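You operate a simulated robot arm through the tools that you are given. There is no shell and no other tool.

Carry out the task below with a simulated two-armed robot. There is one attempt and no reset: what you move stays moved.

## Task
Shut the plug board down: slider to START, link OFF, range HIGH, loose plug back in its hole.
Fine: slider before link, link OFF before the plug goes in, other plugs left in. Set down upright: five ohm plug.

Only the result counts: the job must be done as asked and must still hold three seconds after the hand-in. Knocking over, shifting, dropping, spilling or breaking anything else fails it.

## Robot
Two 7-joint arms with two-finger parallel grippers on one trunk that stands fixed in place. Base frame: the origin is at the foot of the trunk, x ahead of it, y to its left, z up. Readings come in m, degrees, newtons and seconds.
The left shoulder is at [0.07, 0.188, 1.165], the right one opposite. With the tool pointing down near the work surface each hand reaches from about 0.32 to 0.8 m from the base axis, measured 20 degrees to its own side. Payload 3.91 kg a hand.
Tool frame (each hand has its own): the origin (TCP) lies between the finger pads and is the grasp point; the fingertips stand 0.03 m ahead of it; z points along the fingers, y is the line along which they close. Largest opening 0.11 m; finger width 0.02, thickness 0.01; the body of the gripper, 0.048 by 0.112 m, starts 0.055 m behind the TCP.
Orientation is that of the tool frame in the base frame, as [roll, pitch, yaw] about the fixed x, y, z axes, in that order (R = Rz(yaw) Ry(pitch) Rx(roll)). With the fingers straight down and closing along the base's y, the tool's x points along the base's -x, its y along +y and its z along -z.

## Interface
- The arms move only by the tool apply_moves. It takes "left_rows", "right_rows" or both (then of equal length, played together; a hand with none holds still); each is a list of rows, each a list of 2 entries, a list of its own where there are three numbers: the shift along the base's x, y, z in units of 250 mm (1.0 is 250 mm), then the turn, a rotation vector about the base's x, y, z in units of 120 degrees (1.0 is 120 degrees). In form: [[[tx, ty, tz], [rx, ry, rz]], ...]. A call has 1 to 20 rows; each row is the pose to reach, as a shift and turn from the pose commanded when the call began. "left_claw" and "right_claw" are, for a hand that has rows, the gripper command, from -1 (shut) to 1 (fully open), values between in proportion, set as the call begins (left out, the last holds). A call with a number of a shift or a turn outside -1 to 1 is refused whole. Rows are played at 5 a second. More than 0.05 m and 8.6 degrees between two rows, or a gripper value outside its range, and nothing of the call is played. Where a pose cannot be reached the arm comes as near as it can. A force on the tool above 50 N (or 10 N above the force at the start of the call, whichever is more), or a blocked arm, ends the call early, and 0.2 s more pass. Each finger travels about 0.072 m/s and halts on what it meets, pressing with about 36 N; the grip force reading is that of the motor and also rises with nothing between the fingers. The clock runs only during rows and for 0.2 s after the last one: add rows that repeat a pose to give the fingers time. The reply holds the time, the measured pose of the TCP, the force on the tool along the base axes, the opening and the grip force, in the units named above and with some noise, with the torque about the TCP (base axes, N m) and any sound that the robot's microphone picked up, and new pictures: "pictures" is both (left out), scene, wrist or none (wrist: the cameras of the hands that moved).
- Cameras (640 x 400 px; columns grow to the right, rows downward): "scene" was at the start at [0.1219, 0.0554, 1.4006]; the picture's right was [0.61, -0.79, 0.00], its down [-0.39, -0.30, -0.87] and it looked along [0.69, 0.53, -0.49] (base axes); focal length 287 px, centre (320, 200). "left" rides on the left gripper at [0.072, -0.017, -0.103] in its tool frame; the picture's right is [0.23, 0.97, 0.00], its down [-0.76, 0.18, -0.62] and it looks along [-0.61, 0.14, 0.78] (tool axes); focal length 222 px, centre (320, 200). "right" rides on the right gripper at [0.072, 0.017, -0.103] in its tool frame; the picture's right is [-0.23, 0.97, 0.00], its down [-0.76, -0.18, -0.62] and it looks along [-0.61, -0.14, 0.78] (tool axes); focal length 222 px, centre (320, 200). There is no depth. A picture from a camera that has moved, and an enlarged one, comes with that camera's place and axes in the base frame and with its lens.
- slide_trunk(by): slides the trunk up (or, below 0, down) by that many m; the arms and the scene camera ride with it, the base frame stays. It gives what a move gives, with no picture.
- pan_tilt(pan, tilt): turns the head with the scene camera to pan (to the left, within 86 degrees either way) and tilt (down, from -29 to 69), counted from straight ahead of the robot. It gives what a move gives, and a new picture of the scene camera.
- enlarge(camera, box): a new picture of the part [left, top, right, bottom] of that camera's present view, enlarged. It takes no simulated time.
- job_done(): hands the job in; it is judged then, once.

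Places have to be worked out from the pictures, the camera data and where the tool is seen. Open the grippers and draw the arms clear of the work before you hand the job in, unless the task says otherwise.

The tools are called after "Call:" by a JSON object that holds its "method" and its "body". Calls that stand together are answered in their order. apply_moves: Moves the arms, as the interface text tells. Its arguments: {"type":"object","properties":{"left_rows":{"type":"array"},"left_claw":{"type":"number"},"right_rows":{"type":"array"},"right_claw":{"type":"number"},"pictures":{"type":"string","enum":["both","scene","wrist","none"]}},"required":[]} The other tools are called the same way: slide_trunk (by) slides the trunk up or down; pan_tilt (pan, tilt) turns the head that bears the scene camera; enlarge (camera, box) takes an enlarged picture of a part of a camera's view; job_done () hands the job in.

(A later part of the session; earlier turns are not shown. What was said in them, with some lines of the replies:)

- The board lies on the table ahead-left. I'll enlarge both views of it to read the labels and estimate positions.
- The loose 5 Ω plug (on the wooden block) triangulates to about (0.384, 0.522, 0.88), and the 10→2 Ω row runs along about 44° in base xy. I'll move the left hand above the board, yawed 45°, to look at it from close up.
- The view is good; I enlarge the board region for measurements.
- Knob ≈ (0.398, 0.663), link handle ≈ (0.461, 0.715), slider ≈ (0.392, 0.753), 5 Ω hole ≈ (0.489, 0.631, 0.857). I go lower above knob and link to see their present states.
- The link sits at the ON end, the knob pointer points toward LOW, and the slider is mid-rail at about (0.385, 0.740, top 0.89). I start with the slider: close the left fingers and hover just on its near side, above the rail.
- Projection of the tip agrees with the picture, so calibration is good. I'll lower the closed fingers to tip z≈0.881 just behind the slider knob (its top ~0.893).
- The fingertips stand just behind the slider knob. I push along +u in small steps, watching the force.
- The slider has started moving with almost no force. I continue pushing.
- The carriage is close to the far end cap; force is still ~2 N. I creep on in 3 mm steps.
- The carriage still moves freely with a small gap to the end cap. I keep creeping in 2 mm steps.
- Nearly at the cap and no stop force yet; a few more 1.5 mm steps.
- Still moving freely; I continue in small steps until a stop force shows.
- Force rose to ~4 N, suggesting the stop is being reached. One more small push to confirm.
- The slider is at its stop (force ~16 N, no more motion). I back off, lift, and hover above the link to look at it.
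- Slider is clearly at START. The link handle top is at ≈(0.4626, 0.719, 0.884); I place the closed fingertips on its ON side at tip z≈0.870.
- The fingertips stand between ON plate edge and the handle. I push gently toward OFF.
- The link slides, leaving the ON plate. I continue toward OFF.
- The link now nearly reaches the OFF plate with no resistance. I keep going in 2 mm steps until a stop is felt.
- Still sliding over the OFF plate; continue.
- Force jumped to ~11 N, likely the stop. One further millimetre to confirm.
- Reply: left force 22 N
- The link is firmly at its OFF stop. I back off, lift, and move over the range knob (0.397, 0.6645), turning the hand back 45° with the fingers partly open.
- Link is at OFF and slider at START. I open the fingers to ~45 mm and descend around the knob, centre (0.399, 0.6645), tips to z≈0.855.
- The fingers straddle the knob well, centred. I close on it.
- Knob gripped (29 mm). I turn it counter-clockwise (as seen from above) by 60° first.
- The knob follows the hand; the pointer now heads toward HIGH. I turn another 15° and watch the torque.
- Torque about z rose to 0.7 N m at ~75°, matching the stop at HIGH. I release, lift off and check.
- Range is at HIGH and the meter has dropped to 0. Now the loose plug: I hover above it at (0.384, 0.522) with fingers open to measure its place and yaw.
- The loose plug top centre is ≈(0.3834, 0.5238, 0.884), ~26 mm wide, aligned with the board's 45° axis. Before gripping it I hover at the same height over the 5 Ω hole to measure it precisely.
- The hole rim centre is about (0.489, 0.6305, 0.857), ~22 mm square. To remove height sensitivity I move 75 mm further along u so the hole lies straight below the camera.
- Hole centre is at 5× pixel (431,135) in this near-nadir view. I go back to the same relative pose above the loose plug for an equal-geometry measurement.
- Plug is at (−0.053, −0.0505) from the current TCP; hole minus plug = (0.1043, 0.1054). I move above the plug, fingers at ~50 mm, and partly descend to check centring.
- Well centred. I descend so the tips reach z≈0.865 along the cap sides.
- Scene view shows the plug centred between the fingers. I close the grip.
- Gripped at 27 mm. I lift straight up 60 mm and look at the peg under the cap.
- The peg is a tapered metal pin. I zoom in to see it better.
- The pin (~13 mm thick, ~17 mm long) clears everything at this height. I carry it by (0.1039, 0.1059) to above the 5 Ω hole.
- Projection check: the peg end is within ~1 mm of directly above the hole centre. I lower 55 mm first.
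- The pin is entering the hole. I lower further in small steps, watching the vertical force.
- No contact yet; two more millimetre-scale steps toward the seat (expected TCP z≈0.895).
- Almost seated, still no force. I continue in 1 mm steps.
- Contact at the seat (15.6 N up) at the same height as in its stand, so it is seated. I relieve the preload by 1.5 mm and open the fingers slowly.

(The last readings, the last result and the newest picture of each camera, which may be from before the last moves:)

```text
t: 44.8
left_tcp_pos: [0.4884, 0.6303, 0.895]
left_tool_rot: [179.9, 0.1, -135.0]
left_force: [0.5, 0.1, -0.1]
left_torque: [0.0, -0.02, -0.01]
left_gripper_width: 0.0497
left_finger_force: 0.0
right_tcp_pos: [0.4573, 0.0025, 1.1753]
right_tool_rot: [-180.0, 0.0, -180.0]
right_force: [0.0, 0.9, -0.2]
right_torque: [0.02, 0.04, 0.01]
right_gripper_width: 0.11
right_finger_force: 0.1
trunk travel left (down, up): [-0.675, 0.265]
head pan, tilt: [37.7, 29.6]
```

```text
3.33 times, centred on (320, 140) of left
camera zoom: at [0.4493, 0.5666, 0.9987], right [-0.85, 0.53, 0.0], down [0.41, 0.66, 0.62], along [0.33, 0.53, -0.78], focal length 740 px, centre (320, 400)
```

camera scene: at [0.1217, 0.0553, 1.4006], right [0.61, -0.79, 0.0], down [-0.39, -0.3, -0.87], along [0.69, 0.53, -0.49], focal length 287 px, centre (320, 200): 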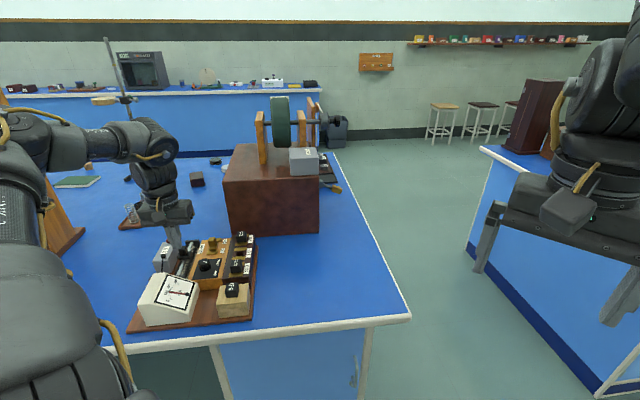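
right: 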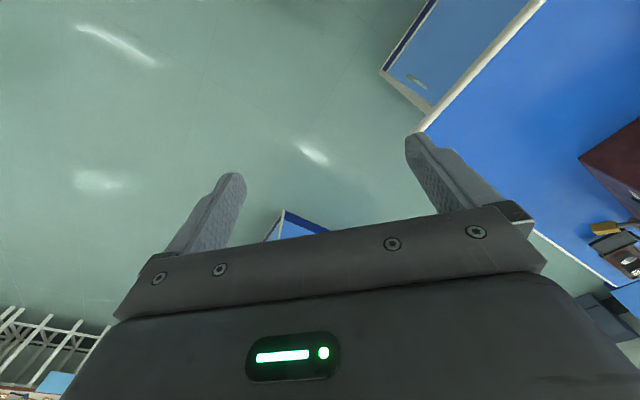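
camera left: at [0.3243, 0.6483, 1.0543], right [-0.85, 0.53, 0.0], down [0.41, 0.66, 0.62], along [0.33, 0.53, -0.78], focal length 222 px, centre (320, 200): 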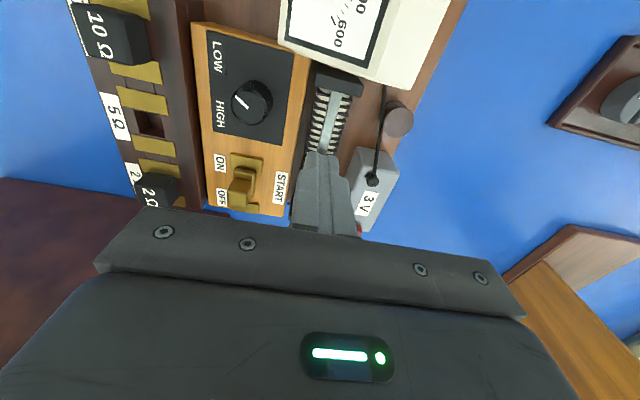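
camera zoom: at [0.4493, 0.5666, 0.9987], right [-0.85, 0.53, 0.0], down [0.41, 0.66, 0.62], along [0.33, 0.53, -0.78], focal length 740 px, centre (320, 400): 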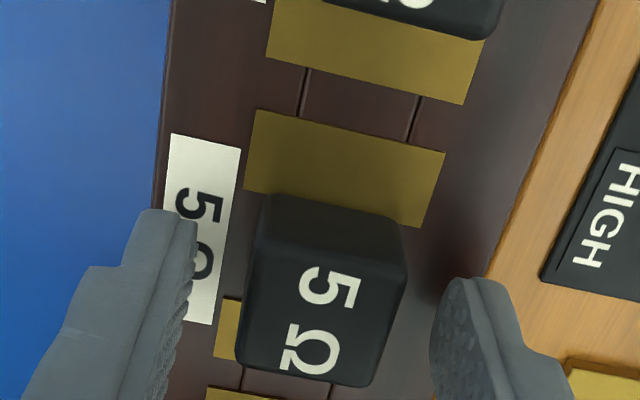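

The plug stands released and upright. I raise the hand straight up and inspect.

Call:
{"method": "apply_moves", "body": {"left_rows": [[[0, 0, 0.06], [0, 0, 0]], [[0, 0, 0.14], [0, 0, 0]], [[0, 0, 0.26], [0, 0, 0]], [[0, 0, 0.42], [0, 0, 0]], [[0, 0, 0.42], [0, 0, 0]]], "left_claw": -0.1, "pictures": "none"}}

Call:
{"method": "enlarge", "body": {"camera": "scene", "box": [215, 220, 265, 260]}}

Call:
{"method": "enlarge", "body": {"camera": "left", "box": [240, 20, 400, 160]}}

Call:
{"method": "enlarge", "body": {"camera": "scene", "box": [120, 220, 280, 340]}}

```text
t: 46.0
left_tcp_pos: [0.489, 0.6313, 1.0001]
left_tool_rot: [180.0, -0.1, -134.8]
left_force: [1.1, 0.2, -0.1]
left_torque: [-0.01, 0.01, -0.01]
left_gripper_width: 0.0496
left_finger_force: 0.1
right_tcp_pos: [0.4586, 0.0037, 1.1746]
right_tool_rot: [-179.9, 0.1, 180.0]
right_force: [0.4, -0.3, 0.2]
right_torque: [-0.08, 0.02, -0.02]
right_gripper_width: 0.1099
right_finger_force: 0.1
trunk travel left (down, up): [-0.675, 0.265]
head pan, tilt: [37.7, 29.6]
```

```text
10.00 times, centred on (240, 240) of scene
camera zoom: at [0.1224, 0.0562, 1.4005], right [0.61, -0.79, 0.0], down [-0.39, -0.3, -0.87], along [0.69, 0.53, -0.5], focal length 2874 px, centre (1120, -200)
```

zoom: 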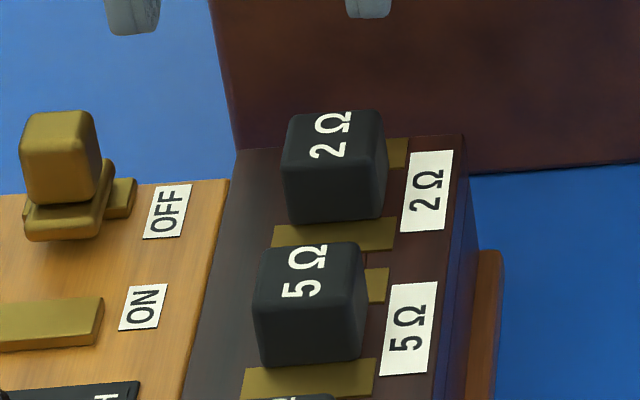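

```text
2.86 times, centred on (320, 90) of left
camera zoom: at [0.4492, 0.5676, 1.1034], right [-0.85, 0.53, 0.0], down [0.41, 0.67, 0.62], along [0.33, 0.53, -0.78], focal length 635 px, centre (320, 514)
```

zoom: 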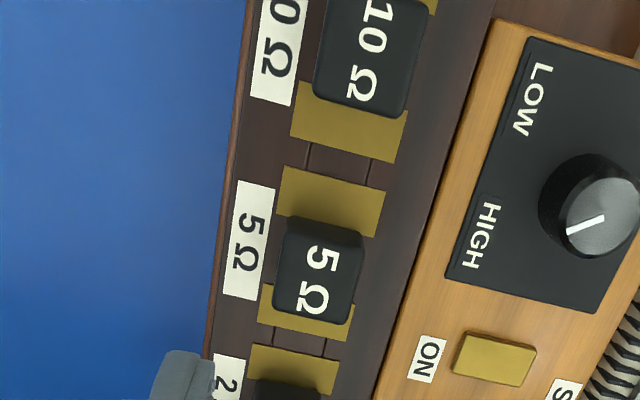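

```text
3.33 times, centred on (200, 280) of scene
camera zoom: at [0.1224, 0.0562, 1.4005], right [0.61, -0.79, 0.0], down [-0.39, -0.3, -0.87], along [0.69, 0.53, -0.5], focal length 958 px, centre (720, -67)
```

zoom: 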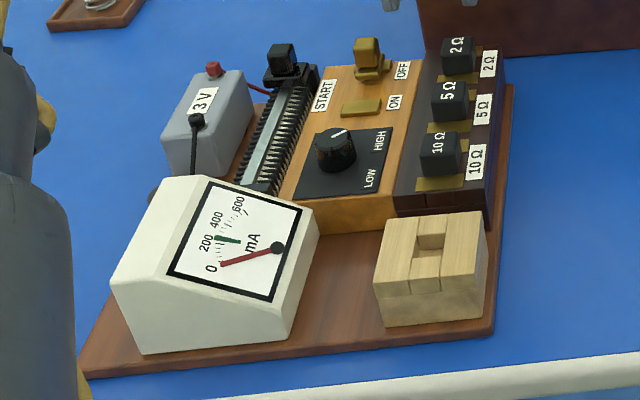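

All four settings look right, the other plugs are in, and nothing else has moved. I raise the hand and return it to its starting pose with the gripper open.

Call:
{"method": "apply_moves", "body": {"left_rows": [[[0, 0, 0.15], [0, 0, 0]], [[0, 0, 0.3], [0, 0, 0]], [[0, 0, 0.45], [0, 0, -0.05]], [[-0.03, -0.1, 0.6], [0, 0, -0.11]], [[-0.07, -0.2, 0.75], [0, 0, -0.17]], [[-0.11, -0.3, 0.79], [0, 0, -0.23]], [[-0.15, -0.42, 0.79], [0, 0, -0.29]], [[-0.18, -0.53, 0.79], [0, 0, -0.34]], [[-0.208, -0.63, 0.79], [0, 0, -0.375]], [[-0.208, -0.63, 0.79], [0, 0, -0.375]], [[-0.208, -0.63, 0.79], [0, 0, -0.375]]], "left_claw": 1}}

Call:
{"method": "enlarge", "body": {"camera": "scene", "box": [140, 220, 270, 310]}}

Call:
{"method": "enlarge", "body": {"camera": "left", "box": [320, 0, 540, 180]}}

```text
t: 48.4
left_tcp_pos: [0.4361, 0.4724, 1.197]
left_tool_rot: [179.9, 0.1, 180.0]
left_force: [0.3, -0.2, -1.0]
left_torque: [0.0, 0.01, -0.01]
left_gripper_width: 0.1099
left_finger_force: 0.1
right_tcp_pos: [0.4575, 0.0033, 1.1744]
right_tool_rot: [180.0, 0.0, 179.9]
right_force: [-0.6, -0.1, -0.8]
right_torque: [0.02, 0.02, -0.02]
right_gripper_width: 0.1097
right_finger_force: 0.1
trunk travel left (down, up): [-0.675, 0.265]
head pan, tilt: [37.7, 29.6]
camera scene: at [0.122, 0.0554, 1.4006], right [0.61, -0.79, 0.0], down [-0.39, -0.3, -0.87], along [0.69, 0.53, -0.49], focal length 287 px, centre (320, 200)
camera left: at [0.3646, 0.4549, 1.301], right [-0.23, 0.97, 0.0], down [0.76, 0.18, 0.62], along [0.61, 0.14, -0.78], focal length 222 px, centre (320, 200)
```

scene: 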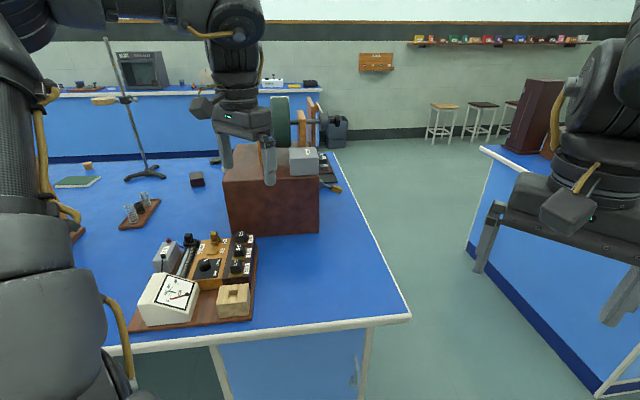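
left: 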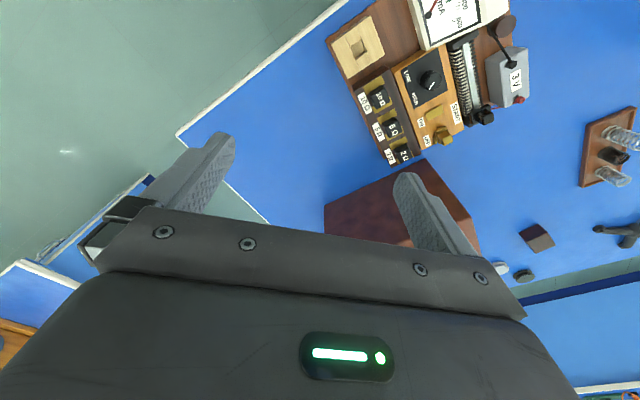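

```text
4.44 times, centred on (205, 265) of scene
camera zoom: at [0.122, 0.0554, 1.4006], right [0.61, -0.79, 0.0], down [-0.39, -0.3, -0.87], along [0.69, 0.53, -0.49], focal length 1277 px, centre (831, -89)
```

zoom: 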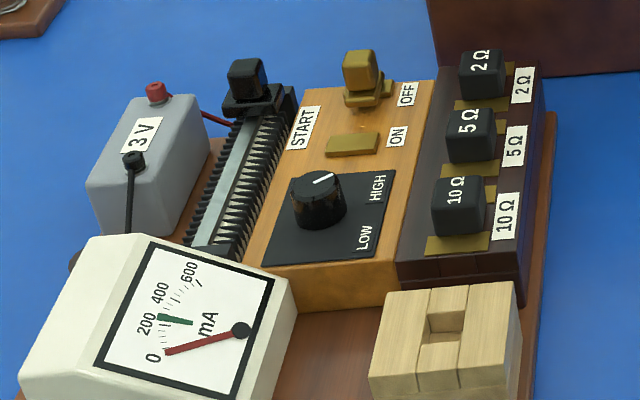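

```text
2.22 times, centred on (430, 90) of left
camera zoom: at [0.3646, 0.4549, 1.301], right [-0.23, 0.97, 0.0], down [0.76, 0.18, 0.62], along [0.61, 0.14, -0.78], focal length 494 px, centre (76, 444)
```

zoom: 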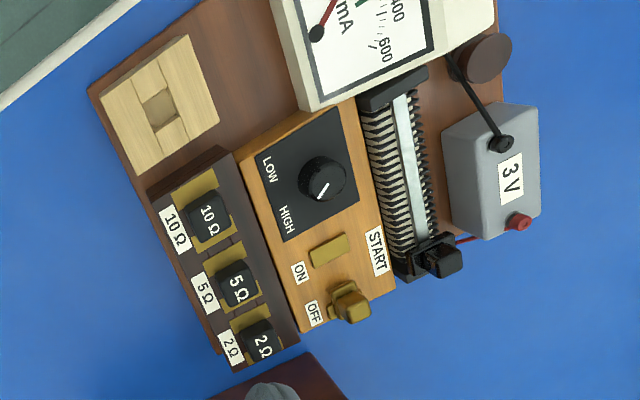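

The final pictures show the slider at START, the link OFF, the range at HIGH and the 5 Ω plug upright in its hole. The other two plugs are in place and the arms are clear, so I hand the job in.

Call:
{"method": "job_done", "body": {}}

```text
The job is handed in.
```

The plug board is shut down and the job is handed in. The reply only confirmed the hand-in, so I don't have a verdict on the result.

| Item | Final state | How I know |
|---|---|---|
| Slider | At START | Pushed until it stopped moving against about 16 N |
| Link | OFF | Pushed to its stop, after the slider was done |
| Range knob | HIGH | Turned about 75° until it resisted; the pointer points at HIGH |
| 5 Ω plug | Upright in its hole | Lowered until it touched at the height it had on its stand, then released |

The order was slider, link, range, then plug, so the link was OFF before the plug went in. The 10 Ω and 2 Ω plugs are still in, and nothing else looks moved in the last pictures. The meter needle now rests near 0. Both grippers are open, with the left arm back at its start pose and the right arm never moved.
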